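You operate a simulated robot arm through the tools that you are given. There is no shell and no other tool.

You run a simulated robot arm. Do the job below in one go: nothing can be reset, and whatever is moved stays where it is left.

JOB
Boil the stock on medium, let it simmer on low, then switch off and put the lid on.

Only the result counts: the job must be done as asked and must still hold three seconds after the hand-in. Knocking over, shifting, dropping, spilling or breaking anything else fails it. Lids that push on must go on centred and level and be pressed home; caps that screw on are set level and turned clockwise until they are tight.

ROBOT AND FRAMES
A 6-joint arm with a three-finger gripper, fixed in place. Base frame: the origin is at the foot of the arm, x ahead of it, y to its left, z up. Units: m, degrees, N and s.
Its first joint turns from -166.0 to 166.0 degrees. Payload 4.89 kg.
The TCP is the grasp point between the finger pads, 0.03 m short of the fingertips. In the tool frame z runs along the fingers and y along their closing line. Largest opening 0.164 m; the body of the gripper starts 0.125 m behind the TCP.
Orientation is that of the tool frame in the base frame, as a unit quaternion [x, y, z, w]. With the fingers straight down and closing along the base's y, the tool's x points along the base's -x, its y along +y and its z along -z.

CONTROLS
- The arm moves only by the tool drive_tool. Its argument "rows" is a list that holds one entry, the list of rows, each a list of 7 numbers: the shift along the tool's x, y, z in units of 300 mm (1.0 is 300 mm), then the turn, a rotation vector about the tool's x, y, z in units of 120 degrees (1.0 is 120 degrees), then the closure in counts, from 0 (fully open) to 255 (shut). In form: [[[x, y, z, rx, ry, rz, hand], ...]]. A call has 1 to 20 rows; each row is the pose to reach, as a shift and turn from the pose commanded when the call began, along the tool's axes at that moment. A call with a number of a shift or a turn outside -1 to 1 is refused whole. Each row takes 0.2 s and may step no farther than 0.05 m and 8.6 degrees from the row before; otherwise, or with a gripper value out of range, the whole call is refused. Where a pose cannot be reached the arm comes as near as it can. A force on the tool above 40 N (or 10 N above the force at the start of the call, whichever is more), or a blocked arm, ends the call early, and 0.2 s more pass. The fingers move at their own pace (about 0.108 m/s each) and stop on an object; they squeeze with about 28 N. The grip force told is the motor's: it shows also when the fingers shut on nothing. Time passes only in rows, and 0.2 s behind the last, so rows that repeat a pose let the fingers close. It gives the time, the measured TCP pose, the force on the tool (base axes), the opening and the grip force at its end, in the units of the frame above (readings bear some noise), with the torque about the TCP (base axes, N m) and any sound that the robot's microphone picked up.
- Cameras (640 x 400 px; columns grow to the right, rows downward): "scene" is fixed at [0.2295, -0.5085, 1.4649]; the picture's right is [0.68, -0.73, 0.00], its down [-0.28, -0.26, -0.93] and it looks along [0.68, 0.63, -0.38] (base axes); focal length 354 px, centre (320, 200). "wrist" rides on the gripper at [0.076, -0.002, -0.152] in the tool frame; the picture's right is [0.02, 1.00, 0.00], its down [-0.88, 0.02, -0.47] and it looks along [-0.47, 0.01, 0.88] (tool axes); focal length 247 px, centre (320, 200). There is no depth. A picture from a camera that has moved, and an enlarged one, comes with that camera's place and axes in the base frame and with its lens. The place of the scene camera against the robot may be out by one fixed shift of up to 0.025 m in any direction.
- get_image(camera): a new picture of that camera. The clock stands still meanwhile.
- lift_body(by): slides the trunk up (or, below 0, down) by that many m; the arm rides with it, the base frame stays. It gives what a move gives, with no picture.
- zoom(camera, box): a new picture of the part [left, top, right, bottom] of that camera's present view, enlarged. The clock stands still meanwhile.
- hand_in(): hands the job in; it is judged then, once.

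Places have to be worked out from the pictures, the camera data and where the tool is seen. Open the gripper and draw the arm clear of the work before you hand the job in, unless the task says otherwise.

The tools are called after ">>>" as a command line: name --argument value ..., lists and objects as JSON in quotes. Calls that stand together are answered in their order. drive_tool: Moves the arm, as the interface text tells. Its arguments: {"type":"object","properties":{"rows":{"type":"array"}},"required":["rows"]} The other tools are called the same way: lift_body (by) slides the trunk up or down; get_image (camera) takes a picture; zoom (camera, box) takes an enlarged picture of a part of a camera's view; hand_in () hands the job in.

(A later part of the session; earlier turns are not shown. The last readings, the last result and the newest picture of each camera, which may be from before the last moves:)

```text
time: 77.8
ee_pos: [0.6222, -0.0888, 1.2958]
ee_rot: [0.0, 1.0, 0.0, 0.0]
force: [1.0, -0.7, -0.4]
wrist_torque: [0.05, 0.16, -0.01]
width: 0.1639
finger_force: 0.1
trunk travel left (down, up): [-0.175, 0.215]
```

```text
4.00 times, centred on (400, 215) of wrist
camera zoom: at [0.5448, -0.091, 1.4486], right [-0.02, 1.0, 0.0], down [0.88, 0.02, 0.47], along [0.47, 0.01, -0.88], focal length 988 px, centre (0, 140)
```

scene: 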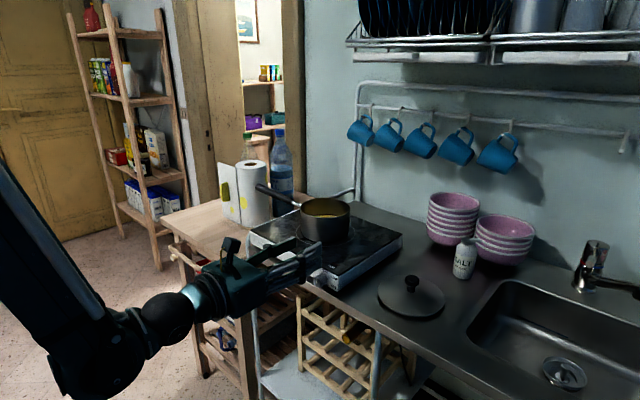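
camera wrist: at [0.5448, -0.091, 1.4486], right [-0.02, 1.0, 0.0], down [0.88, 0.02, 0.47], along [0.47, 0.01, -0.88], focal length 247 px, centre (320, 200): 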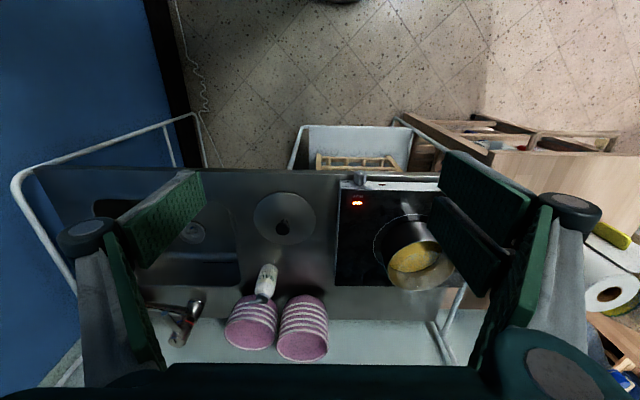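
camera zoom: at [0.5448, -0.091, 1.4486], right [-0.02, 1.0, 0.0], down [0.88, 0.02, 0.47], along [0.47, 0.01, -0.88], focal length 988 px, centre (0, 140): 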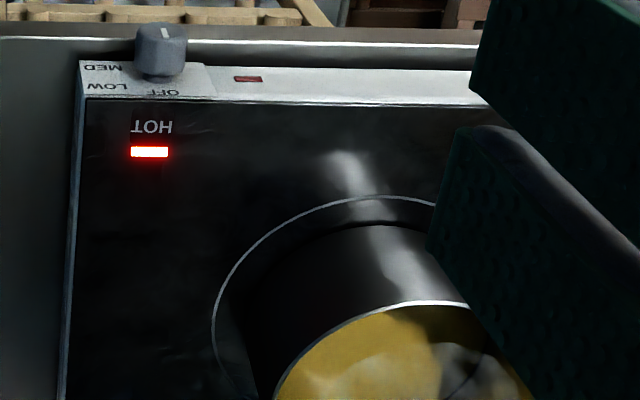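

The lid's disc is about 159 mm across, centred near (0.890, -0.174), with a 34 mm knob whose top is at about z 0.955. The pot's rim is about 150 mm across, centred near (0.923, 0.140, 1.039). I look at the lid's edge from the side, and at the pot, in the scene camera.

>>> zoom --camera "scene" --box '[370, 265, 450, 325]'

>>> zoom --camera "scene" --box '[270, 180, 400, 290]'

```text
6.67 times, centred on (410, 295) of scene
camera zoom: at [0.2295, -0.5085, 1.4649], right [0.68, -0.73, 0.0], down [-0.28, -0.26, -0.93], along [0.68, 0.63, -0.38], focal length 2360 px, centre (-280, -433)
```

zoom: 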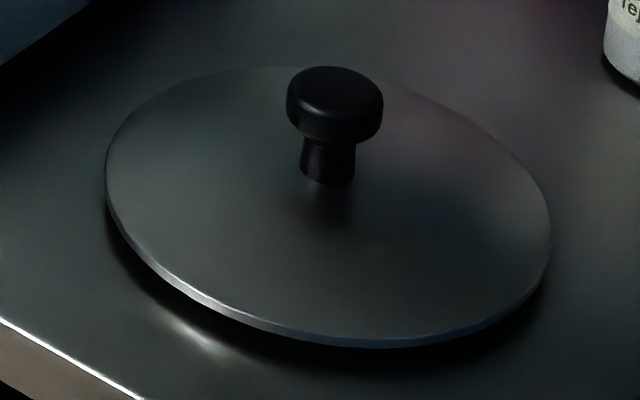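

```text
3.64 times, centred on (335, 235) of scene
camera zoom: at [0.2295, -0.5085, 1.4649], right [0.68, -0.73, 0.0], down [-0.28, -0.26, -0.93], along [0.68, 0.63, -0.38], focal length 1288 px, centre (266, 73)
```

zoom: 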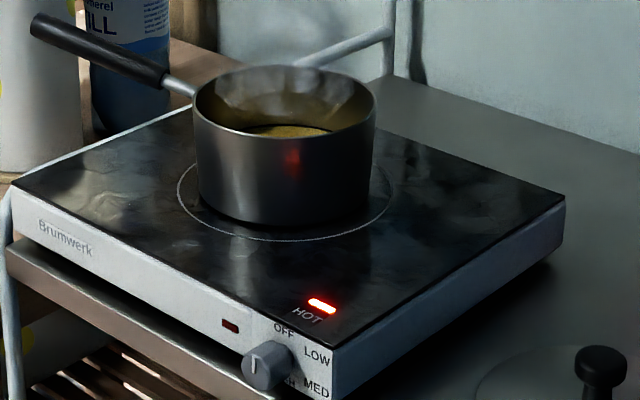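

The lid is a flat disc on a short lip, with a 34 mm knob on a thinner stem. I move above it to about (0.89, -0.174, 1.06) with the fingers part open and look again.

>>> drive_tool --rows '[[[-0.0992, -0.0314, 0.0874, 0, 0, 0, 100], [-0.1984, -0.0629, 0.1749, 0, 0, 0, 146], [-0.2977, -0.0943, 0.2623, 0, 0, 0, 146], [-0.3969, -0.1258, 0.3498, 0, 0, 0, 146], [-0.4961, -0.1572, 0.4372, 0, 0, 0, 146], [-0.5953, -0.1887, 0.5247, 0, 0, 0, 146], [-0.6946, -0.2201, 0.6121, 0, 0, 0, 146], [-0.7938, -0.2516, 0.6996, 0, 0, 0, 146], [-0.893, -0.283, 0.787, 0, 0, 0, 146], [-0.893, -0.283, 0.787, 0, 0, 0, 146]]]'

>>> get_image --camera "wrist"

>>> get_image --camera "scene"

```text
time: 80.0
ee_pos: [0.8882, -0.1755, 1.0632]
ee_rot: [0.0, 1.0, 0.0, 0.0]
force: [0.9, -0.2, -0.1]
wrist_torque: [0.02, 0.11, 0.0]
width: 0.0701
finger_force: 0.1
trunk travel left (down, up): [-0.175, 0.215]
```

```text
taken
camera wrist: at [0.8106, -0.177, 1.2159], right [-0.02, 1.0, 0.0], down [0.88, 0.02, 0.47], along [0.47, 0.01, -0.88], focal length 247 px, centre (320, 200)
```

wrist: 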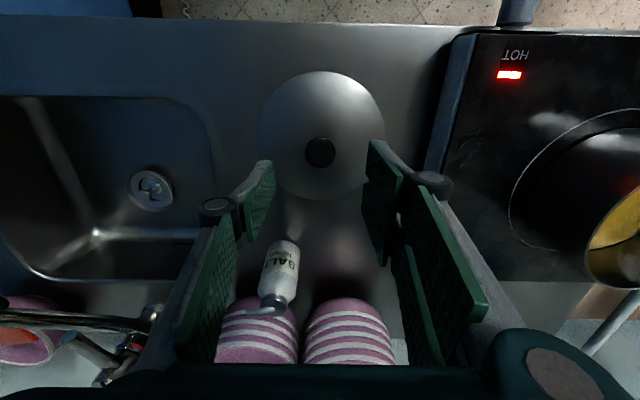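

```text
taken
```

scene: 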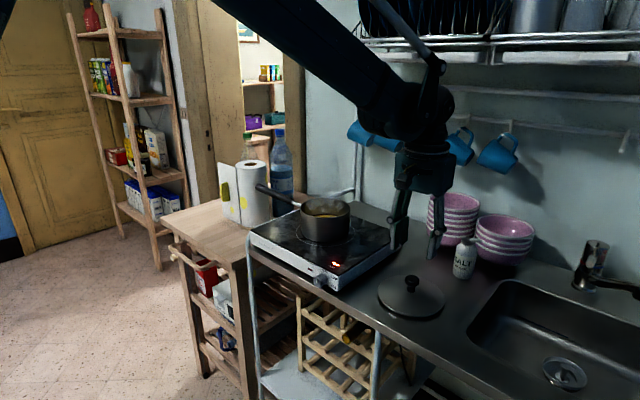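

The lid's knob is nearly under the hand. I enlarge to measure the remaining offset.

>>> zoom --camera "wrist" --box '[240, 60, 400, 220]'

>>> zoom --camera "wrist" --box '[272, 120, 368, 180]'

```text
2.50 times, centred on (320, 140) of wrist
camera zoom: at [0.8106, -0.177, 1.2159], right [-0.02, 1.0, 0.0], down [0.88, 0.02, 0.47], along [0.47, 0.01, -0.88], focal length 617 px, centre (320, 350)
```

zoom: 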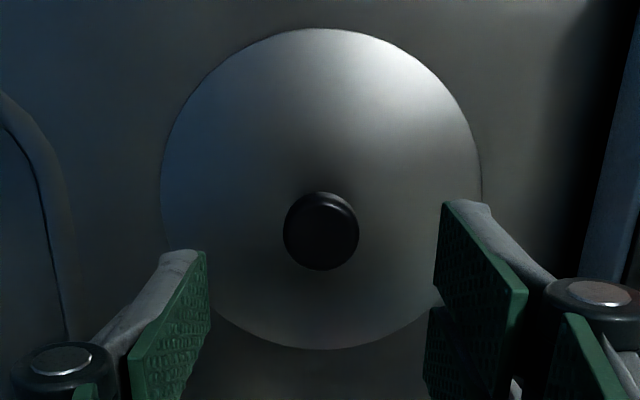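

```text
6.67 times, centred on (320, 150) of wrist
camera zoom: at [0.8106, -0.177, 1.2159], right [-0.02, 1.0, 0.0], down [0.88, 0.02, 0.47], along [0.47, 0.01, -0.88], focal length 1646 px, centre (320, 533)
```

zoom: 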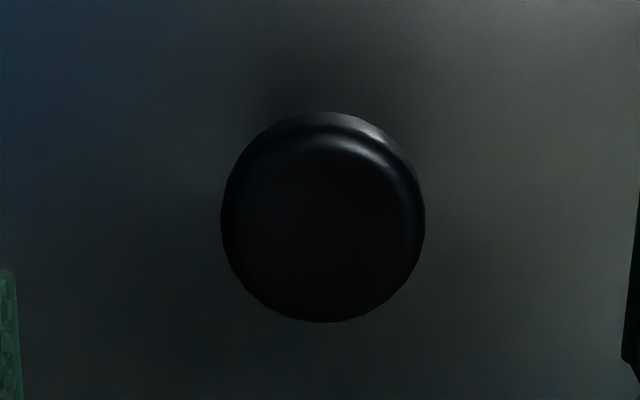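

The lid's knob is centred in y, and 4.5 mm farther in x, at about (0.893, -0.175). I go down to TCP z ≈ 0.957, so the pads enclose the knob's cap with the tips clear of the disc.

>>> drive_tool --rows '[[[-0.015, 0, 0.1, 0, 0, 0, 146], [-0.015, 0, 0.2, 0, 0, 0, 146], [-0.015, 0, 0.28, 0, 0, 0, 160], [-0.015, 0, 0.33, 0, 0, 0, 175], [-0.015, 0, 0.3533, 0, 0, 0, 180], [-0.015, 0, 0.3533, 0, 0, 0, 180]]]'

>>> get_image --camera "wrist"

>>> zoom --camera "scene" --box '[350, 230, 462, 320]'

```text
time: 81.4
ee_pos: [0.8943, -0.1752, 0.9552]
ee_rot: [0.001, 1.0, 0.0, 0.001]
force: [0.5, 0.0, -0.2]
wrist_torque: [0.0, -0.03, 0.01]
width: 0.0481
finger_force: 0.1
trunk travel left (down, up): [-0.175, 0.215]
```

```text
taken
camera wrist: at [0.8158, -0.1769, 1.1086], right [-0.02, 1.0, 0.0], down [0.88, 0.02, 0.47], along [0.47, 0.01, -0.88], focal length 247 px, centre (320, 200)
```

wrist: 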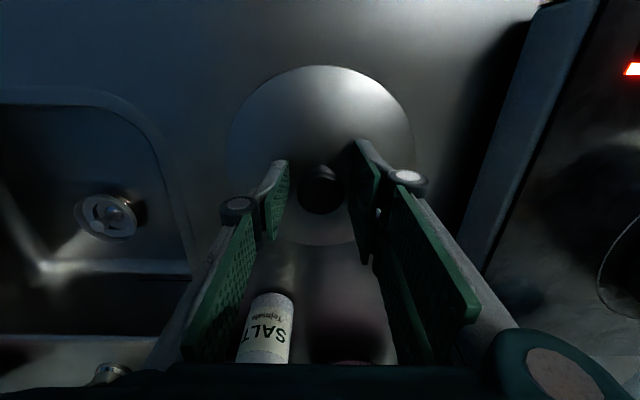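

```text
4.44 times, centred on (406, 275) of scene
camera zoom: at [0.2295, -0.5085, 1.4649], right [0.68, -0.73, 0.0], down [-0.28, -0.26, -0.93], along [0.68, 0.63, -0.38], focal length 1574 px, centre (-62, -133)
```

zoom: 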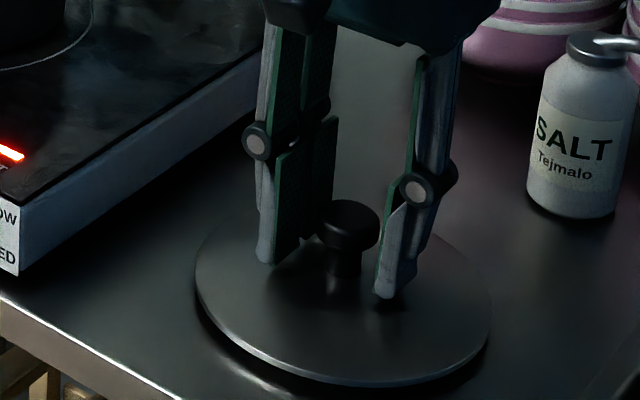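

The tips sit around the stem and cap, clear of the disc. I close on the lid's knob.

>>> drive_tool --rows '[[[0, 0, 0, 0, 0, 0, 195], [0, 0, 0, 0, 0, 0, 203], [0, 0, 0, 0, 0, 0, 210], [0, 0, 0, 0, 0, 0, 215], [0, 0, 0, 0, 0, 0, 215]]]'

>>> zoom --camera "wrist" --box '[240, 120, 400, 220]'

```text
time: 82.6
ee_pos: [0.8943, -0.176, 0.9551]
ee_rot: [0.0, 1.0, 0.0, 0.001]
force: [0.0, -0.4, -0.1]
wrist_torque: [-0.03, -0.03, -0.01]
width: 0.0317
finger_force: 28.3
trunk travel left (down, up): [-0.175, 0.215]
```

```text
4.00 times, centred on (320, 170) of wrist
camera zoom: at [0.8158, -0.1769, 1.1087], right [-0.02, 1.0, 0.0], down [0.88, 0.02, 0.47], along [0.47, 0.01, -0.88], focal length 988 px, centre (320, 320)
```

zoom: 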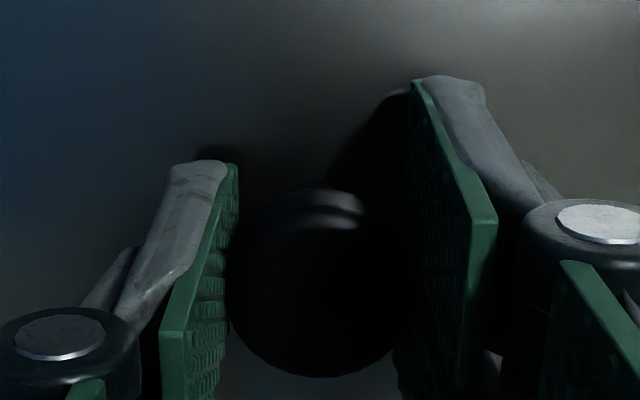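

Gripped at 31.7 mm and 28 N with no sideways load. I lift the lid straight up by 0.20 m.

>>> drive_tool --rows '[[[0, 0, -0.03, 0, 0, 0, 215], [0, 0, -0.1, 0, 0, 0, 215], [0, 0, -0.23, 0, 0, 0, 215], [0, 0, -0.37, 0, 0, 0, 215], [0, 0, -0.51, 0, 0, 0, 215], [0, 0, -0.62, 0, 0, 0, 215], [0, 0, -0.6667, 0, 0, 0, 215]]]'

>>> get_image --camera "wrist"

>>> get_image --camera "scene"

```text
time: 84.2
ee_pos: [0.8919, -0.1741, 1.1577]
ee_rot: [0.0, 1.0, 0.0, 0.001]
force: [-0.2, -0.1, -1.1]
wrist_torque: [0.03, -0.02, 0.01]
width: 0.0317
finger_force: 28.1
trunk travel left (down, up): [-0.175, 0.215]
```

```text
taken
camera wrist: at [0.8148, -0.1761, 1.3108], right [-0.02, 1.0, 0.0], down [0.88, 0.02, 0.47], along [0.47, 0.01, -0.88], focal length 247 px, centre (320, 200)
```

wrist: 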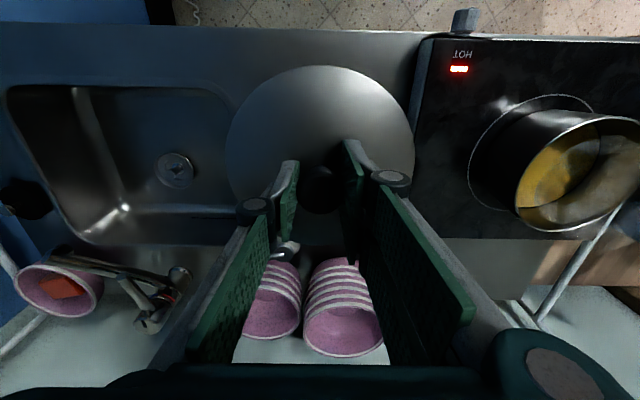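

```text
taken
```

scene: 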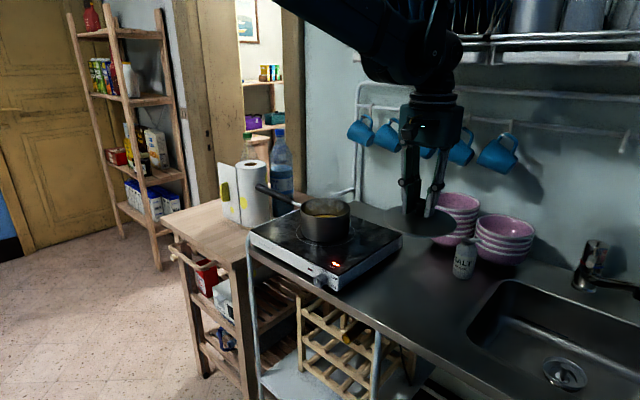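

The lid hangs level in the grip. I shift 0.10 m toward +y, still short of the pot and 6 cm above its rim, to see the whole pot rim.

>>> drive_tool --rows '[[[0, 0.08, 0, 0, 0, 0, 215], [0, 0.18, 0, 0, 0, 0, 215], [0, 0.28, 0, 0, 0, 0, 215], [0, 0.333, 0, 0, 0, 0, 215], [0, 0.333, 0, 0, 0, 0, 215]]]'

>>> get_image --camera "wrist"

>>> zoom --camera "wrist" --box '[400, 80, 592, 200]'

>>> zoom --camera "wrist" --box '[210, 50, 434, 190]'

```text
time: 85.4
ee_pos: [0.8941, -0.0737, 1.1545]
ee_rot: [0.0, 1.0, 0.0, 0.001]
force: [-0.4, 0.4, -1.9]
wrist_torque: [-0.06, 0.01, 0.04]
width: 0.0317
finger_force: 28.1
trunk travel left (down, up): [-0.175, 0.215]
```

```text
taken
camera wrist: at [0.8158, -0.0757, 1.3083], right [-0.02, 1.0, 0.0], down [0.88, 0.02, 0.47], along [0.47, 0.01, -0.88], focal length 247 px, centre (320, 200)
```

wrist: 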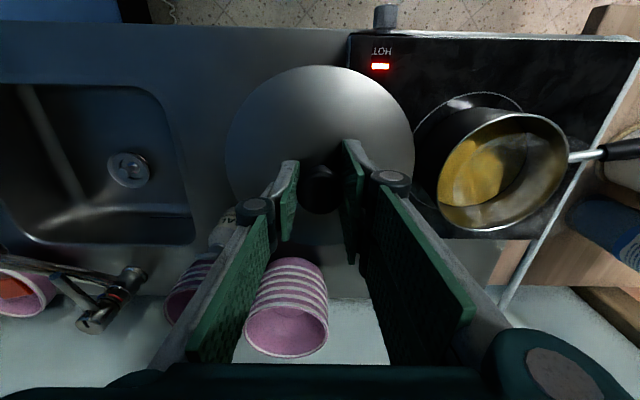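

```text
3.33 times, centred on (496, 140) of wrist
camera zoom: at [0.8158, -0.0757, 1.3083], right [-0.02, 1.0, 0.0], down [0.88, 0.02, 0.47], along [0.47, 0.01, -0.88], focal length 823 px, centre (-267, 400)
```

zoom: 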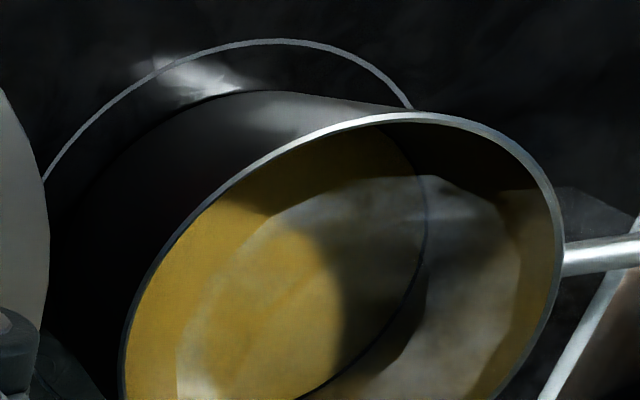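

```text
2.86 times, centred on (322, 120) of wrist
camera zoom: at [0.8158, -0.0757, 1.3083], right [-0.02, 1.0, 0.0], down [0.88, 0.02, 0.47], along [0.47, 0.01, -0.88], focal length 706 px, centre (314, 429)
```

zoom: 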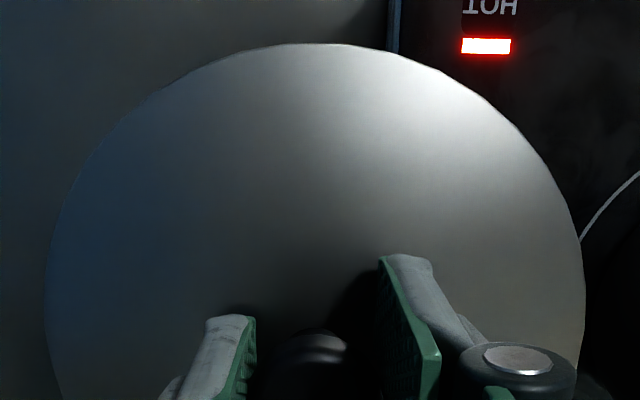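

From this view the pot rim fits a circle of radius about 75 mm, centred roughly 37 mm in +x and 216 mm in +y from the lid's centre, with the rim at z ≈ 1.038. I move most of the way (x +37 mm, y +170 mm) at this height and measure again from nearer.

>>> drive_tool --rows '[[[-0.0206, 0.0944, 0, 0, 0, 0, 215], [-0.0411, 0.1889, 0, 0, 0, 0, 215], [-0.0617, 0.2833, 0, 0, 0, 0, 215], [-0.0822, 0.3778, 0, 0, 0, 0, 215], [-0.1028, 0.4722, 0, 0, 0, 0, 215], [-0.1233, 0.5667, 0, 0, 0, 0, 215], [-0.1233, 0.5667, 0, 0, 0, 0, 215]]]'

>>> get_image --camera "wrist"

>>> get_image --camera "scene"

```text
time: 87.0
ee_pos: [0.9291, 0.0964, 1.1562]
ee_rot: [0.0, 1.0, 0.0, 0.0]
force: [-0.8, -0.2, -1.4]
wrist_torque: [-0.03, 0.02, 0.01]
width: 0.0319
finger_force: 27.7
trunk travel left (down, up): [-0.175, 0.215]
```

```text
taken
camera wrist: at [0.8514, 0.0946, 1.3086], right [-0.02, 1.0, 0.0], down [0.88, 0.02, 0.47], along [0.47, 0.01, -0.88], focal length 247 px, centre (320, 200)
```

wrist: 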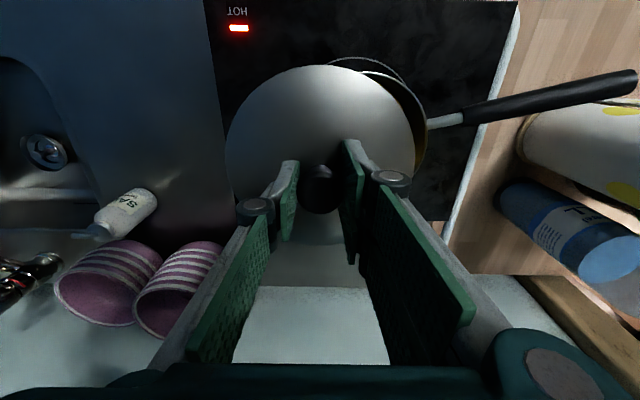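

```text
taken
```

scene: 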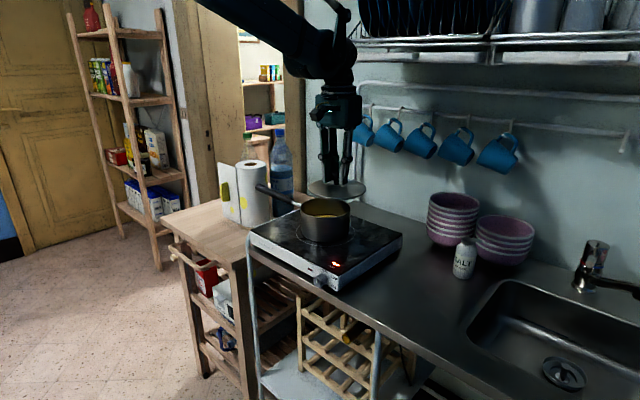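

Now part of the rim shows beyond the lid's right edge. I enlarge that region, and also the lid and pot in the scene view.

>>> zoom --camera "wrist" --box '[320, 45, 448, 195]'

>>> zoom --camera "scene" --box '[280, 170, 380, 250]'

```text
2.67 times, centred on (384, 120) of wrist
camera zoom: at [0.8514, 0.0946, 1.3086], right [-0.02, 1.0, 0.0], down [0.88, 0.02, 0.47], along [0.47, 0.01, -0.88], focal length 659 px, centre (149, 413)
```

zoom: 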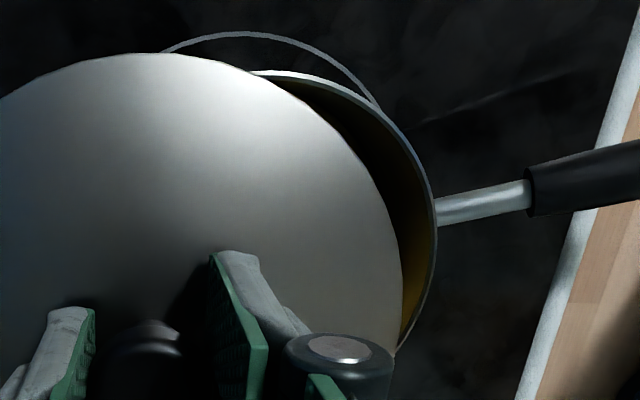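

```text
5.00 times, centred on (330, 210) of scene
camera zoom: at [0.2295, -0.5085, 1.4649], right [0.68, -0.73, 0.0], down [-0.28, -0.26, -0.93], along [0.68, 0.63, -0.38], focal length 1770 px, centre (270, 150)
```

zoom: 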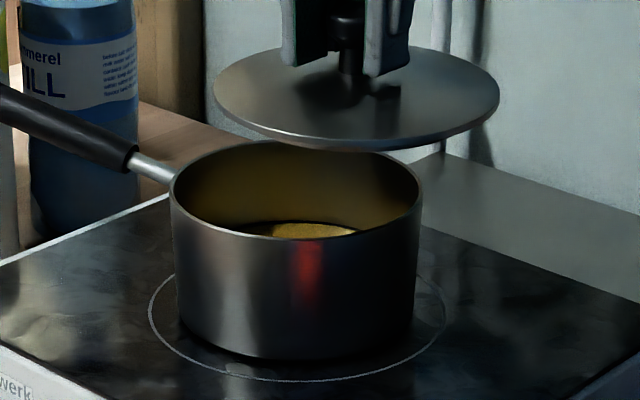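

The rim arc puts the pot's centre about 42 mm further in +y and about 1 mm back in x from the lid's centre. I shift by that and then look from the scene camera before lowering.

>>> drive_tool --rows '[[[0.001, 0.05, 0, 0, 0, 0, 215], [0.002, 0.1, 0, 0, 0, 0, 215], [0.0033, 0.1417, 0, 0, 0, 0, 215], [0.0033, 0.1417, 0, 0, 0, 0, 215]]]'

>>> zoom --camera "scene" --box '[280, 170, 380, 250]'

>>> get_image --camera "wrist"

```text
time: 88.0
ee_pos: [0.9287, 0.137, 1.1544]
ee_rot: [0.001, 1.0, 0.0, 0.0]
force: [0.0, 0.1, -0.4]
wrist_torque: [-0.02, 0.01, 0.02]
width: 0.0318
finger_force: 28.2
trunk travel left (down, up): [-0.175, 0.215]
```

```text
5.00 times, centred on (330, 210) of scene
camera zoom: at [0.2295, -0.5085, 1.4649], right [0.68, -0.73, 0.0], down [-0.28, -0.26, -0.93], along [0.68, 0.63, -0.38], focal length 1770 px, centre (270, 150)
```

zoom: 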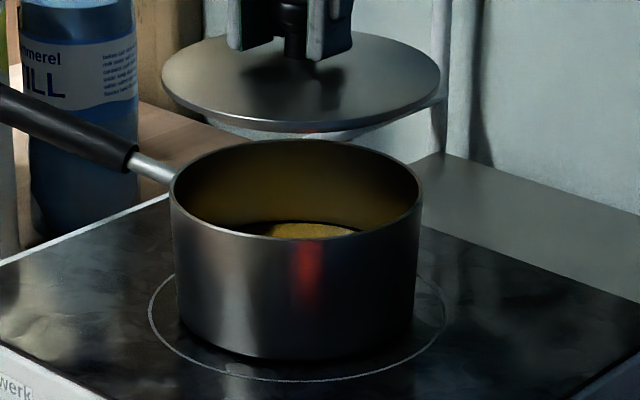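

```text
taken
camera wrist: at [0.8515, 0.1359, 1.3079], right [-0.02, 1.0, 0.0], down [0.88, 0.02, 0.47], along [0.47, 0.01, -0.88], focal length 247 px, centre (320, 200)
```

wrist: 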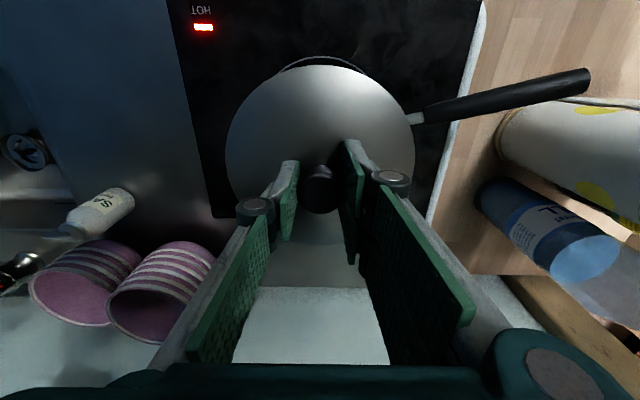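

In the scene view the lid's centre appears 2.5 mm to the picture's right of the pot's centre. I correct by (-1.5, +1.8) mm and lower 45 mm, staying above the rim.

>>> drive_tool --rows '[[[0.005, 0.006, 0.03, 0, 0, 0, 215], [0.005, 0.006, 0.08, 0, 0, 0, 215], [0.005, 0.006, 0.12, 0, 0, 0, 215], [0.005, 0.006, 0.15, 0, 0, 0, 215], [0.005, 0.006, 0.15, 0, 0, 0, 215]]]'

>>> zoom --camera "scene" --box '[290, 180, 360, 230]'

```text
time: 89.2
ee_pos: [0.927, 0.1368, 1.1104]
ee_rot: [0.001, 1.0, 0.0, 0.0]
force: [0.9, 0.2, -0.6]
wrist_torque: [0.01, 0.01, 0.02]
width: 0.0317
finger_force: 27.6
trunk travel left (down, up): [-0.175, 0.215]
```

```text
8.00 times, centred on (325, 205) of scene
camera zoom: at [0.2295, -0.5085, 1.4649], right [0.68, -0.73, 0.0], down [-0.28, -0.26, -0.93], along [0.68, 0.63, -0.38], focal length 2832 px, centre (280, 160)
```

zoom: 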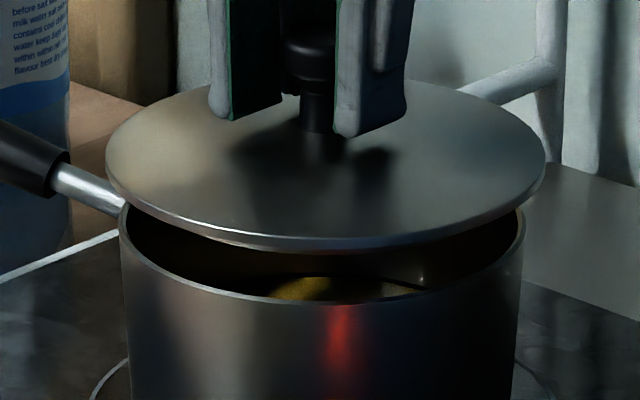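

The lid is still about 1 mm to the right in the picture, so I correct (-0.8, +0.9) mm and lower another 12 mm.

>>> drive_tool --rows '[[[0.0027, 0.003, 0.015, 0, 0, 0, 215], [0.0027, 0.003, 0.03, 0, 0, 0, 215], [0.0027, 0.003, 0.04, 0, 0, 0, 215], [0.0027, 0.003, 0.04, 0, 0, 0, 215]]]'

>>> zoom --camera "scene" --box '[290, 180, 360, 230]'

>>> get_image --camera "wrist"

```text
time: 90.2
ee_pos: [0.927, 0.1384, 1.0985]
ee_rot: [0.0, 1.0, 0.0, 0.002]
force: [-0.2, -0.2, -1.4]
wrist_torque: [0.01, 0.01, 0.03]
width: 0.0318
finger_force: 27.7
trunk travel left (down, up): [-0.175, 0.215]
```

```text
8.00 times, centred on (325, 205) of scene
camera zoom: at [0.2295, -0.5085, 1.4649], right [0.68, -0.73, 0.0], down [-0.28, -0.26, -0.93], along [0.68, 0.63, -0.38], focal length 2832 px, centre (280, 160)
```

zoom: 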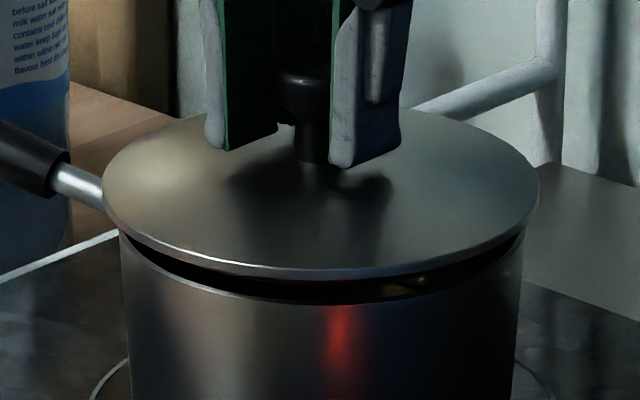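

```text
taken
camera wrist: at [0.8495, 0.1379, 1.2514], right [-0.02, 1.0, 0.0], down [0.88, 0.02, 0.47], along [0.47, 0.01, -0.88], focal length 247 px, centre (320, 200)
```

wrist: 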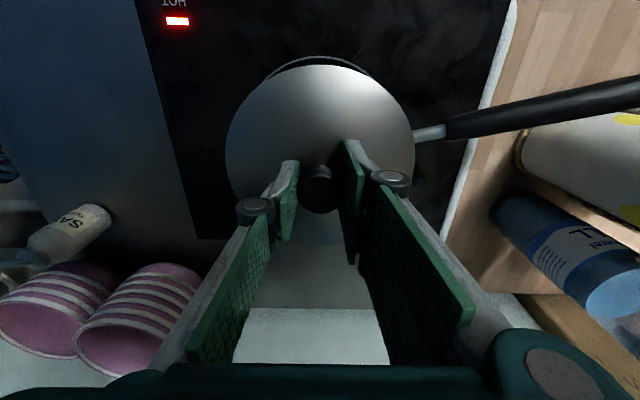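

The picture-right alignment is now within a few tenths of a millimetre, and there is no contact yet. I enlarge the lid's near edge in the wrist view to see what shows behind it.

>>> zoom --camera "wrist" --box '[220, 30, 420, 150]'

>>> zoom --camera "wrist" --box '[270, 40, 370, 100]'

```text
3.20 times, centred on (320, 90) of wrist
camera zoom: at [0.8495, 0.1379, 1.2514], right [-0.02, 1.0, 0.0], down [0.88, 0.02, 0.47], along [0.47, 0.01, -0.88], focal length 790 px, centre (320, 552)
```

zoom: 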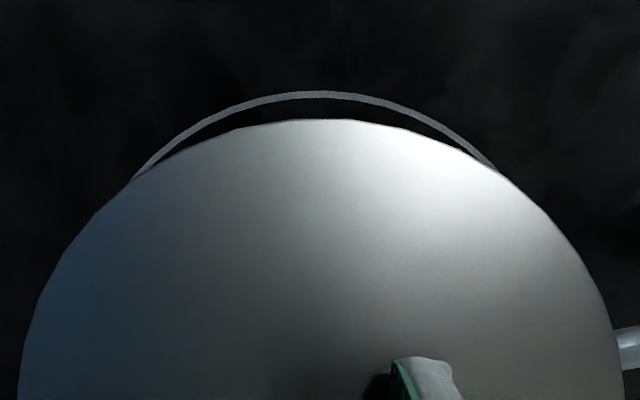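

```text
6.40 times, centred on (320, 70) of wrist
camera zoom: at [0.8495, 0.1379, 1.2514], right [-0.02, 1.0, 0.0], down [0.88, 0.02, 0.47], along [0.47, 0.01, -0.88], focal length 1581 px, centre (320, 1032)
```

zoom: 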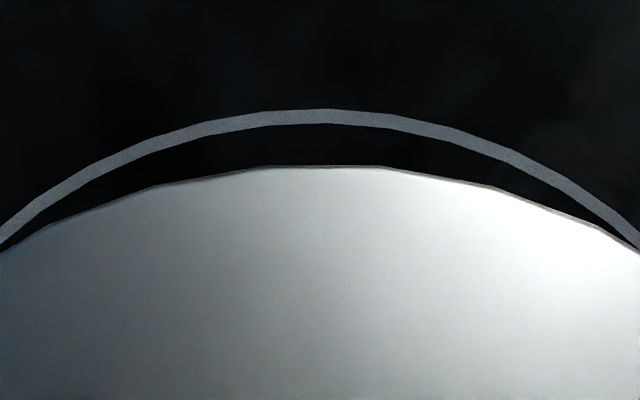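

That arc is the ring printed on the plate. I check the lid and pot edges at higher zoom on the left and right in the scene view.

>>> zoom --camera "scene" --box '[298, 195, 322, 225]'

>>> zoom --camera "scene" --box '[338, 195, 362, 225]'

```text
13.33 times, centred on (310, 210) of scene
camera zoom: at [0.2295, -0.5085, 1.4649], right [0.68, -0.73, 0.0], down [-0.28, -0.26, -0.93], along [0.68, 0.63, -0.38], focal length 4721 px, centre (453, 67)
```

zoom: 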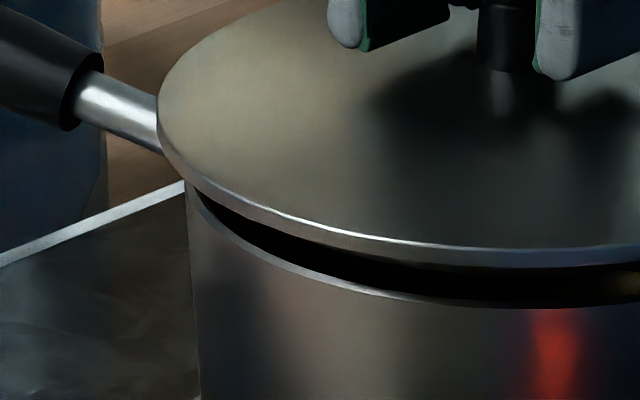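

```text
13.33 times, centred on (350, 210) of scene
camera zoom: at [0.2295, -0.5085, 1.4649], right [0.68, -0.73, 0.0], down [-0.28, -0.26, -0.93], along [0.68, 0.63, -0.38], focal length 4721 px, centre (-80, 67)
```

zoom: 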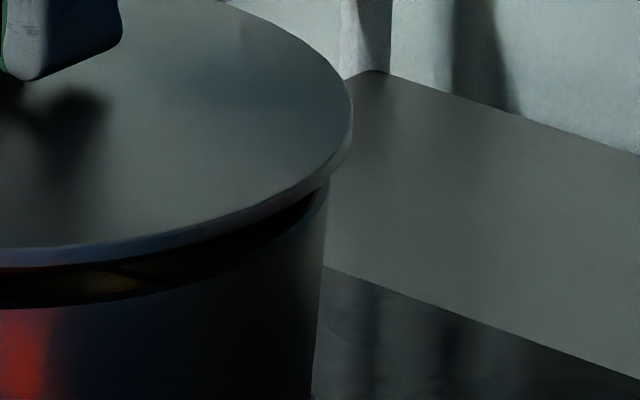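

In the picture's right direction the lid is within 0.7 mm of centre, and its underside is about 11 mm above the rim. I nudge 0.4 mm and lower 6 mm more, watching the force.

>>> drive_tool --rows '[[[-0.001, -0.0012, 0.007, 0, 0, 0, 215], [-0.001, -0.0012, 0.0135, 0, 0, 0, 215], [-0.001, -0.0012, 0.02, 0, 0, 0, 215], [-0.001, -0.0012, 0.02, 0, 0, 0, 215]]]'

>>> zoom --camera "scene" --box '[290, 180, 360, 230]'

```text
time: 91.2
ee_pos: [0.9271, 0.1405, 1.0915]
ee_rot: [0.001, 1.0, -0.001, 0.001]
force: [-0.1, 0.4, -1.6]
wrist_torque: [0.02, 0.01, -0.01]
width: 0.0315
finger_force: 28.3
trunk travel left (down, up): [-0.175, 0.215]
```

```text
8.00 times, centred on (325, 205) of scene
camera zoom: at [0.2295, -0.5085, 1.4649], right [0.68, -0.73, 0.0], down [-0.28, -0.26, -0.93], along [0.68, 0.63, -0.38], focal length 2832 px, centre (280, 160)
```

zoom: 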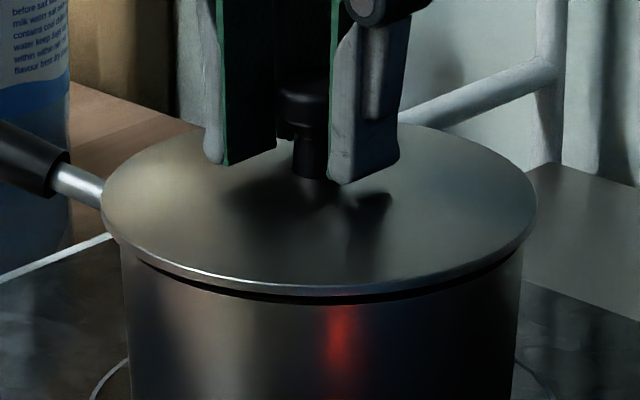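

The gap has closed to a thin line all around, still with no contact. I lower in 1 mm rows, for 3 mm, and read the force.

>>> drive_tool --rows '[[[0, 0, 0.0033, 0, 0, 0, 215], [0, 0, 0.0067, 0, 0, 0, 215], [0, 0, 0.01, 0, 0, 0, 215]]]'

>>> zoom --camera "scene" --box '[298, 195, 346, 225]'

```text
time: 92.0
ee_pos: [0.9274, 0.1394, 1.0893]
ee_rot: [0.001, 1.0, -0.001, 0.001]
force: [-0.1, -0.1, -0.9]
wrist_torque: [0.0, 0.05, 0.02]
width: 0.0318
finger_force: 28.5
trunk travel left (down, up): [-0.175, 0.215]
```

```text
13.33 times, centred on (322, 210) of scene
camera zoom: at [0.2295, -0.5085, 1.4649], right [0.68, -0.73, 0.0], down [-0.28, -0.26, -0.93], along [0.68, 0.63, -0.38], focal length 4721 px, centre (293, 67)
```

zoom: 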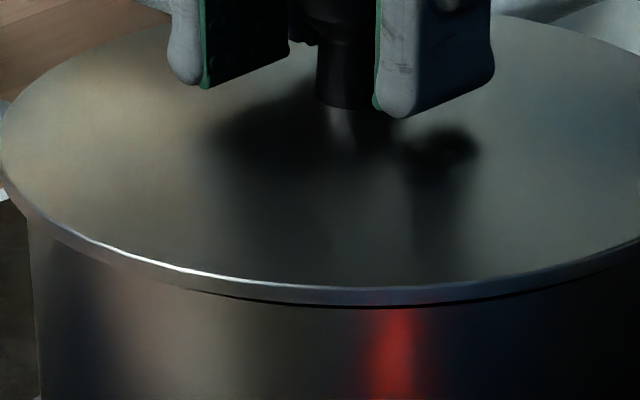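

The lid almost covers the rim, still with no contact force. I lower 2 mm more in 1 mm rows.

>>> drive_tool --rows '[[[0, 0, 0.0033, 0, 0, 0, 215], [0, 0, 0.0067, 0, 0, 0, 215], [0, 0, 0.0067, 0, 0, 0, 215]]]'

>>> zoom --camera "scene" --box '[298, 195, 346, 225]'

```text
time: 92.8
ee_pos: [0.929, 0.1397, 1.0861]
ee_rot: [0.001, 1.0, 0.0, 0.001]
force: [0.6, 0.5, -1.6]
wrist_torque: [0.0, 0.01, 0.01]
width: 0.0317
finger_force: 28.0
trunk travel left (down, up): [-0.175, 0.215]
```

```text
13.33 times, centred on (322, 210) of scene
camera zoom: at [0.2295, -0.5085, 1.4649], right [0.68, -0.73, 0.0], down [-0.28, -0.26, -0.93], along [0.68, 0.63, -0.38], focal length 4721 px, centre (293, 67)
```

zoom: 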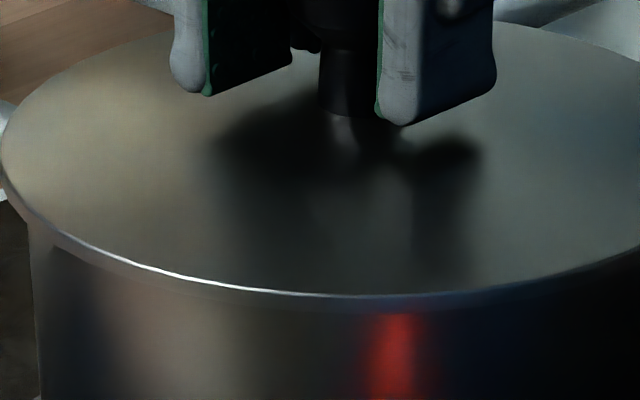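

The lid's edge now covers the rim, and the force still shows only its weight. I lower 1 mm, then another 1 mm.

>>> drive_tool --rows '[[[0, 0, 0.0017, 0, 0, 0, 215], [0, 0, 0.0033, 0, 0, 0, 215], [0, 0, 0.0033, 0, 0, 0, 215]]]'

>>> drive_tool --rows '[[[0, 0, 0.0017, 0, 0, 0, 215], [0, 0, 0.0033, 0, 0, 0, 215], [0, 0, 0.0033, 0, 0, 0, 215]]]'

```text
time: 93.6
ee_pos: [0.9283, 0.1398, 1.0862]
ee_rot: [0.001, 1.0, 0.0, 0.0]
force: [-1.1, -0.4, -1.8]
wrist_torque: [0.01, -0.01, -0.01]
width: 0.0316
finger_force: 28.3
trunk travel left (down, up): [-0.175, 0.215]
```

```text
time: 94.4
ee_pos: [0.9259, 0.1405, 1.0862]
ee_rot: [0.001, 1.0, 0.0, 0.002]
force: [8.4, 0.5, 21.8]
wrist_torque: [0.06, -0.14, -0.04]
width: 0.0314
finger_force: 27.6
trunk travel left (down, up): [-0.175, 0.215]
```

Contact: 22 N up and 8 N in +x, so the lid has landed, with a push toward +x. I look at the lid's edge all round.

>>> zoom --camera "scene" --box '[298, 195, 346, 225]'

>>> zoom --camera "scene" --box '[290, 180, 360, 230]'

>>> zoom --camera "wrist" --box '[220, 30, 420, 150]'

```text
13.33 times, centred on (322, 210) of scene
camera zoom: at [0.2295, -0.5085, 1.4649], right [0.68, -0.73, 0.0], down [-0.28, -0.26, -0.93], along [0.68, 0.63, -0.38], focal length 4721 px, centre (293, 67)
```

zoom: 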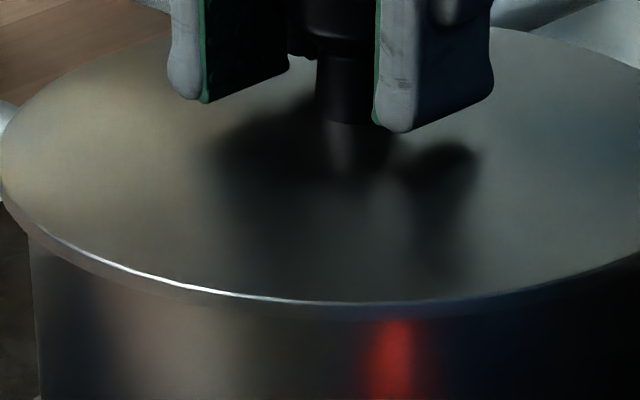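

```text
8.00 times, centred on (325, 205) of scene
camera zoom: at [0.2295, -0.5085, 1.4649], right [0.68, -0.73, 0.0], down [-0.28, -0.26, -0.93], along [0.68, 0.63, -0.38], focal length 2832 px, centre (280, 160)
```

zoom: 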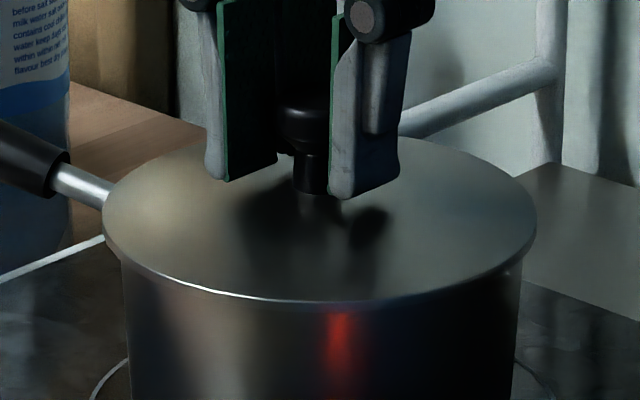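

```text
3.20 times, centred on (320, 90) of wrist
camera zoom: at [0.8495, 0.1382, 1.2391], right [-0.02, 1.0, 0.0], down [0.88, 0.02, 0.47], along [0.47, 0.01, -0.88], focal length 790 px, centre (320, 552)
```

zoom: 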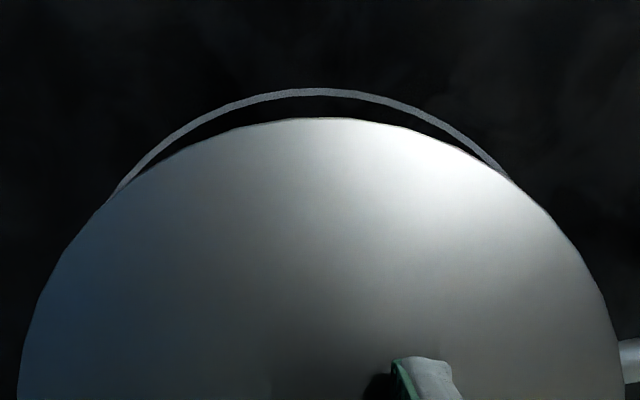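

The disc's edge lies flush over the rim at the front, with no gap visible, so it has seated level. The 8 N in x suggests it sits slightly toward -x, so I ease 0.8 mm in +x and read the force.

>>> drive_tool --rows '[[[-0.0013, 0, 0, 0, 0, 0, 215], [-0.0027, 0, 0, 0, 0, 0, 215], [-0.0027, 0, 0, 0, 0, 0, 215]]]'

```text
time: 95.2
ee_pos: [0.9289, 0.1389, 1.0851]
ee_rot: [0.0, 1.0, 0.0, 0.002]
force: [-6.0, 3.3, 15.4]
wrist_torque: [0.08, 0.29, -0.04]
width: 0.0315
finger_force: 27.6
trunk travel left (down, up): [-0.175, 0.215]
```

The sideways force just follows friction in either direction, so the lid rests freely on the rim with no hard edge. I ease off the push, open the fingers, and rise to inspect the seat from other angles.

>>> drive_tool --rows '[[[0, 0, -0.0015, 0, 0, 0, 215], [0, 0, -0.002, 0, 0, 0, 200], [0, 0, -0.002, 0, 0, 0, 170], [0, 0, -0.002, 0, 0, 0, 150], [0, 0, -0.002, 0, 0, 0, 146]]]'

>>> drive_tool --rows '[[[0, 0, -0.03, 0, 0, 0, 146], [0, 0, -0.1, 0, 0, 0, 146], [0, 0, -0.2, 0, 0, 0, 146], [0, 0, -0.3, 0, 0, 0, 146], [0, 0, -0.4, 0, 0, 0, 146]]]'

>>> get_image --camera "wrist"

>>> zoom --camera "scene" --box '[280, 175, 372, 250]'

```text
time: 96.4
ee_pos: [0.9294, 0.1377, 1.0866]
ee_rot: [0.0, 1.0, 0.0, 0.001]
force: [-0.5, 0.2, -0.1]
wrist_torque: [0.02, 0.0, 0.0]
width: 0.07
finger_force: 0.1
trunk travel left (down, up): [-0.175, 0.215]
```

```text
time: 97.6
ee_pos: [0.9264, 0.14, 1.2057]
ee_rot: [0.001, 1.0, -0.001, 0.0]
force: [1.1, 0.4, -0.4]
wrist_torque: [-0.03, 0.1, 0.01]
width: 0.0701
finger_force: 0.0
trunk travel left (down, up): [-0.175, 0.215]
```

```text
taken
camera wrist: at [0.8484, 0.1375, 1.3589], right [-0.02, 1.0, 0.0], down [0.88, 0.02, 0.47], along [0.47, 0.01, -0.88], focal length 247 px, centre (320, 200)
```

wrist: 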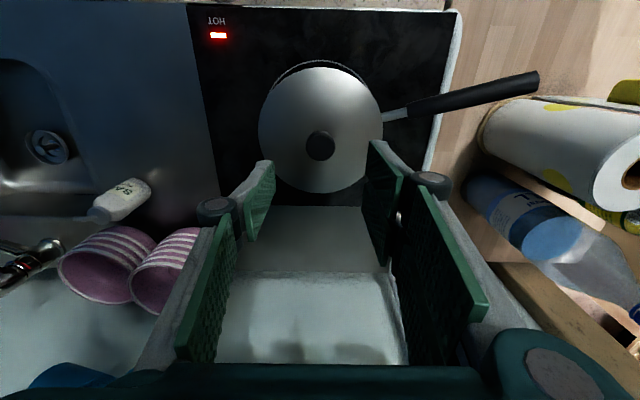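

```text
5.33 times, centred on (326, 212) of scene
camera zoom: at [0.2295, -0.5085, 1.4649], right [0.68, -0.73, 0.0], down [-0.28, -0.26, -0.93], along [0.68, 0.63, -0.38], focal length 1888 px, centre (288, 133)
```

zoom: 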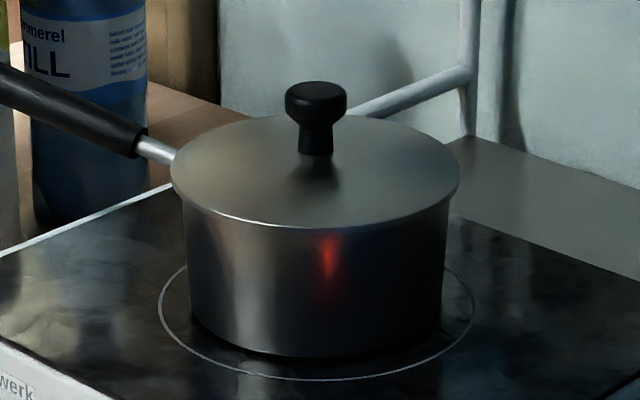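

The lid sits on the pot level, and in the scene view its overhang looks equal left and right. I draw the hand back 0.27 m to view it from the front and check the other direction.

>>> drive_tool --rows '[[[0.1, 0, -0.02, 0, 0, 0, 146], [0.25, 0, -0.05, 0, 0, 0, 146], [0.4, 0, -0.05, 0, 0, 0, 146], [0.55, 0, -0.05, 0, 0, 0, 146], [0.7, 0, -0.05, 0, 0, 0, 100], [0.85, 0, -0.05, 0, 0, 0, 50], [0.9, 0, -0.05, 0, 0, 0, 0], [0.9, 0, -0.05, 0, 0, 0, 0]]]'

>>> get_image --camera "wrist"

>>> zoom --camera "wrist" --box '[240, 220, 400, 340]'

```text
time: 99.4
ee_pos: [0.6561, 0.1412, 1.221]
ee_rot: [0.001, 1.0, 0.0, 0.0]
force: [-1.4, 0.1, 0.9]
wrist_torque: [0.04, -0.2, -0.01]
width: 0.1639
finger_force: 0.1
trunk travel left (down, up): [-0.175, 0.215]
```

```text
taken
camera wrist: at [0.5784, 0.1398, 1.3741], right [-0.02, 1.0, 0.0], down [0.88, 0.02, 0.47], along [0.47, 0.01, -0.88], focal length 247 px, centre (320, 200)
```

wrist: 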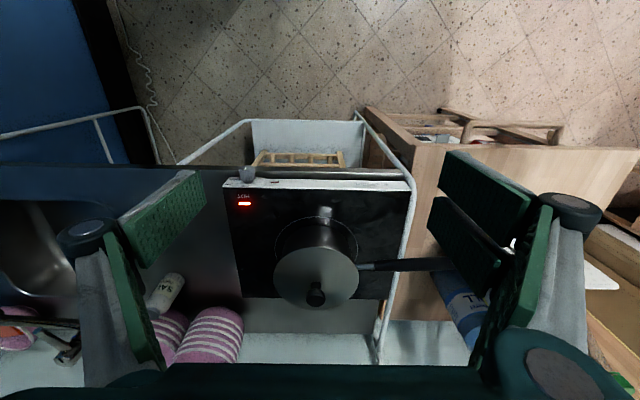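

```text
3.33 times, centred on (320, 280) of wrist
camera zoom: at [0.5784, 0.1398, 1.3741], right [-0.02, 1.0, 0.0], down [0.88, 0.02, 0.47], along [0.47, 0.01, -0.88], focal length 823 px, centre (320, -67)
```

zoom: 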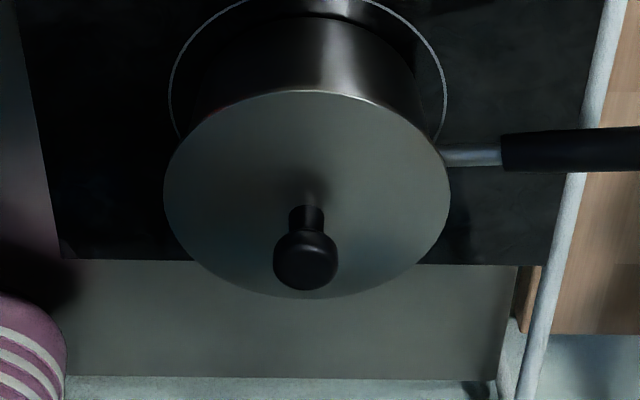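

From here the lid looks centred, but I want a flatter view. I pitch the tool up by 50 degrees to look at the lid and pot from the front.

>>> drive_tool --rows '[[[0.0167, 0, 0.0389, 0, -0.0694, 0, 0], [0.0333, 0, 0.0778, 0, -0.1389, 0, 0], [0.05, 0, 0.1167, 0, -0.2083, 0, 0], [0.0667, 0, 0.1556, 0, -0.2778, 0, 0], [0.0833, 0, 0.1944, 0, -0.3472, 0, 0], [0.1, 0, 0.2333, 0, -0.4167, 0, 0], [0.1, 0, 0.2333, 0, -0.4167, 0, 0]]]'

>>> get_image --camera "wrist"

```text
time: 101.0
ee_pos: [0.6275, 0.1394, 1.1521]
ee_rot: [0.0, 0.906, 0.0, 0.424]
force: [0.5, -0.6, -0.3]
wrist_torque: [0.01, 0.03, 0.0]
width: 0.1641
finger_force: 0.0
trunk travel left (down, up): [-0.175, 0.215]
```

```text
taken
camera wrist: at [0.4607, 0.1382, 1.1917], right [-0.01, 1.0, -0.02], down [0.2, 0.02, 0.98], along [0.98, 0.01, -0.2], focal length 247 px, centre (320, 200)
```

wrist: 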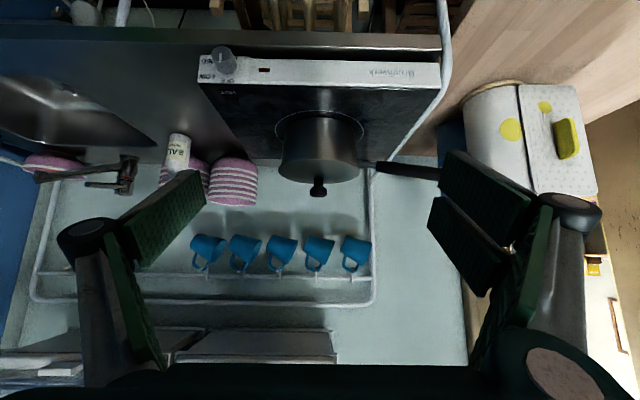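

Good: the pot and lid are in full view, upside down. I enlarge them to compare the overhang on both sides and check that the lid is level.

>>> zoom --camera "wrist" --box '[264, 100, 376, 200]'

>>> zoom --camera "wrist" --box '[270, 150, 310, 190]'

>>> zoom --camera "wrist" --box '[330, 150, 370, 190]'

```text
4.00 times, centred on (320, 150) of wrist
camera zoom: at [0.4607, 0.1382, 1.1917], right [-0.01, 1.0, -0.02], down [0.2, 0.02, 0.98], along [0.98, 0.01, -0.2], focal length 988 px, centre (320, 400)
```

zoom: 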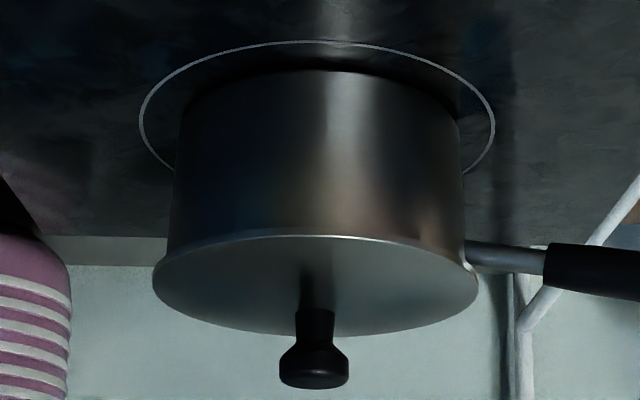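

```text
10.00 times, centred on (290, 170) of wrist
camera zoom: at [0.4607, 0.1382, 1.1917], right [-0.01, 1.0, -0.02], down [0.2, 0.02, 0.98], along [0.98, 0.01, -0.2], focal length 2470 px, centre (620, 500)
```

zoom: 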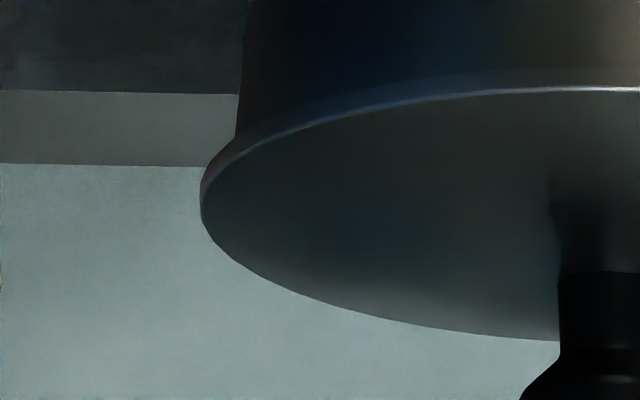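

```text
10.00 times, centred on (350, 170) of wrist
camera zoom: at [0.4607, 0.1382, 1.1917], right [-0.01, 1.0, -0.02], down [0.2, 0.02, 0.98], along [0.98, 0.01, -0.2], focal length 2470 px, centre (20, 500)
```

zoom: 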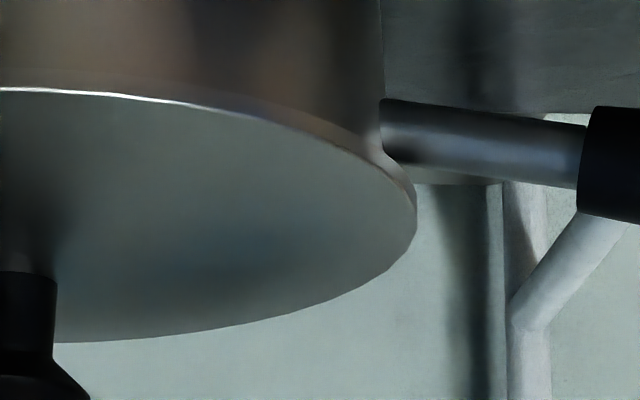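

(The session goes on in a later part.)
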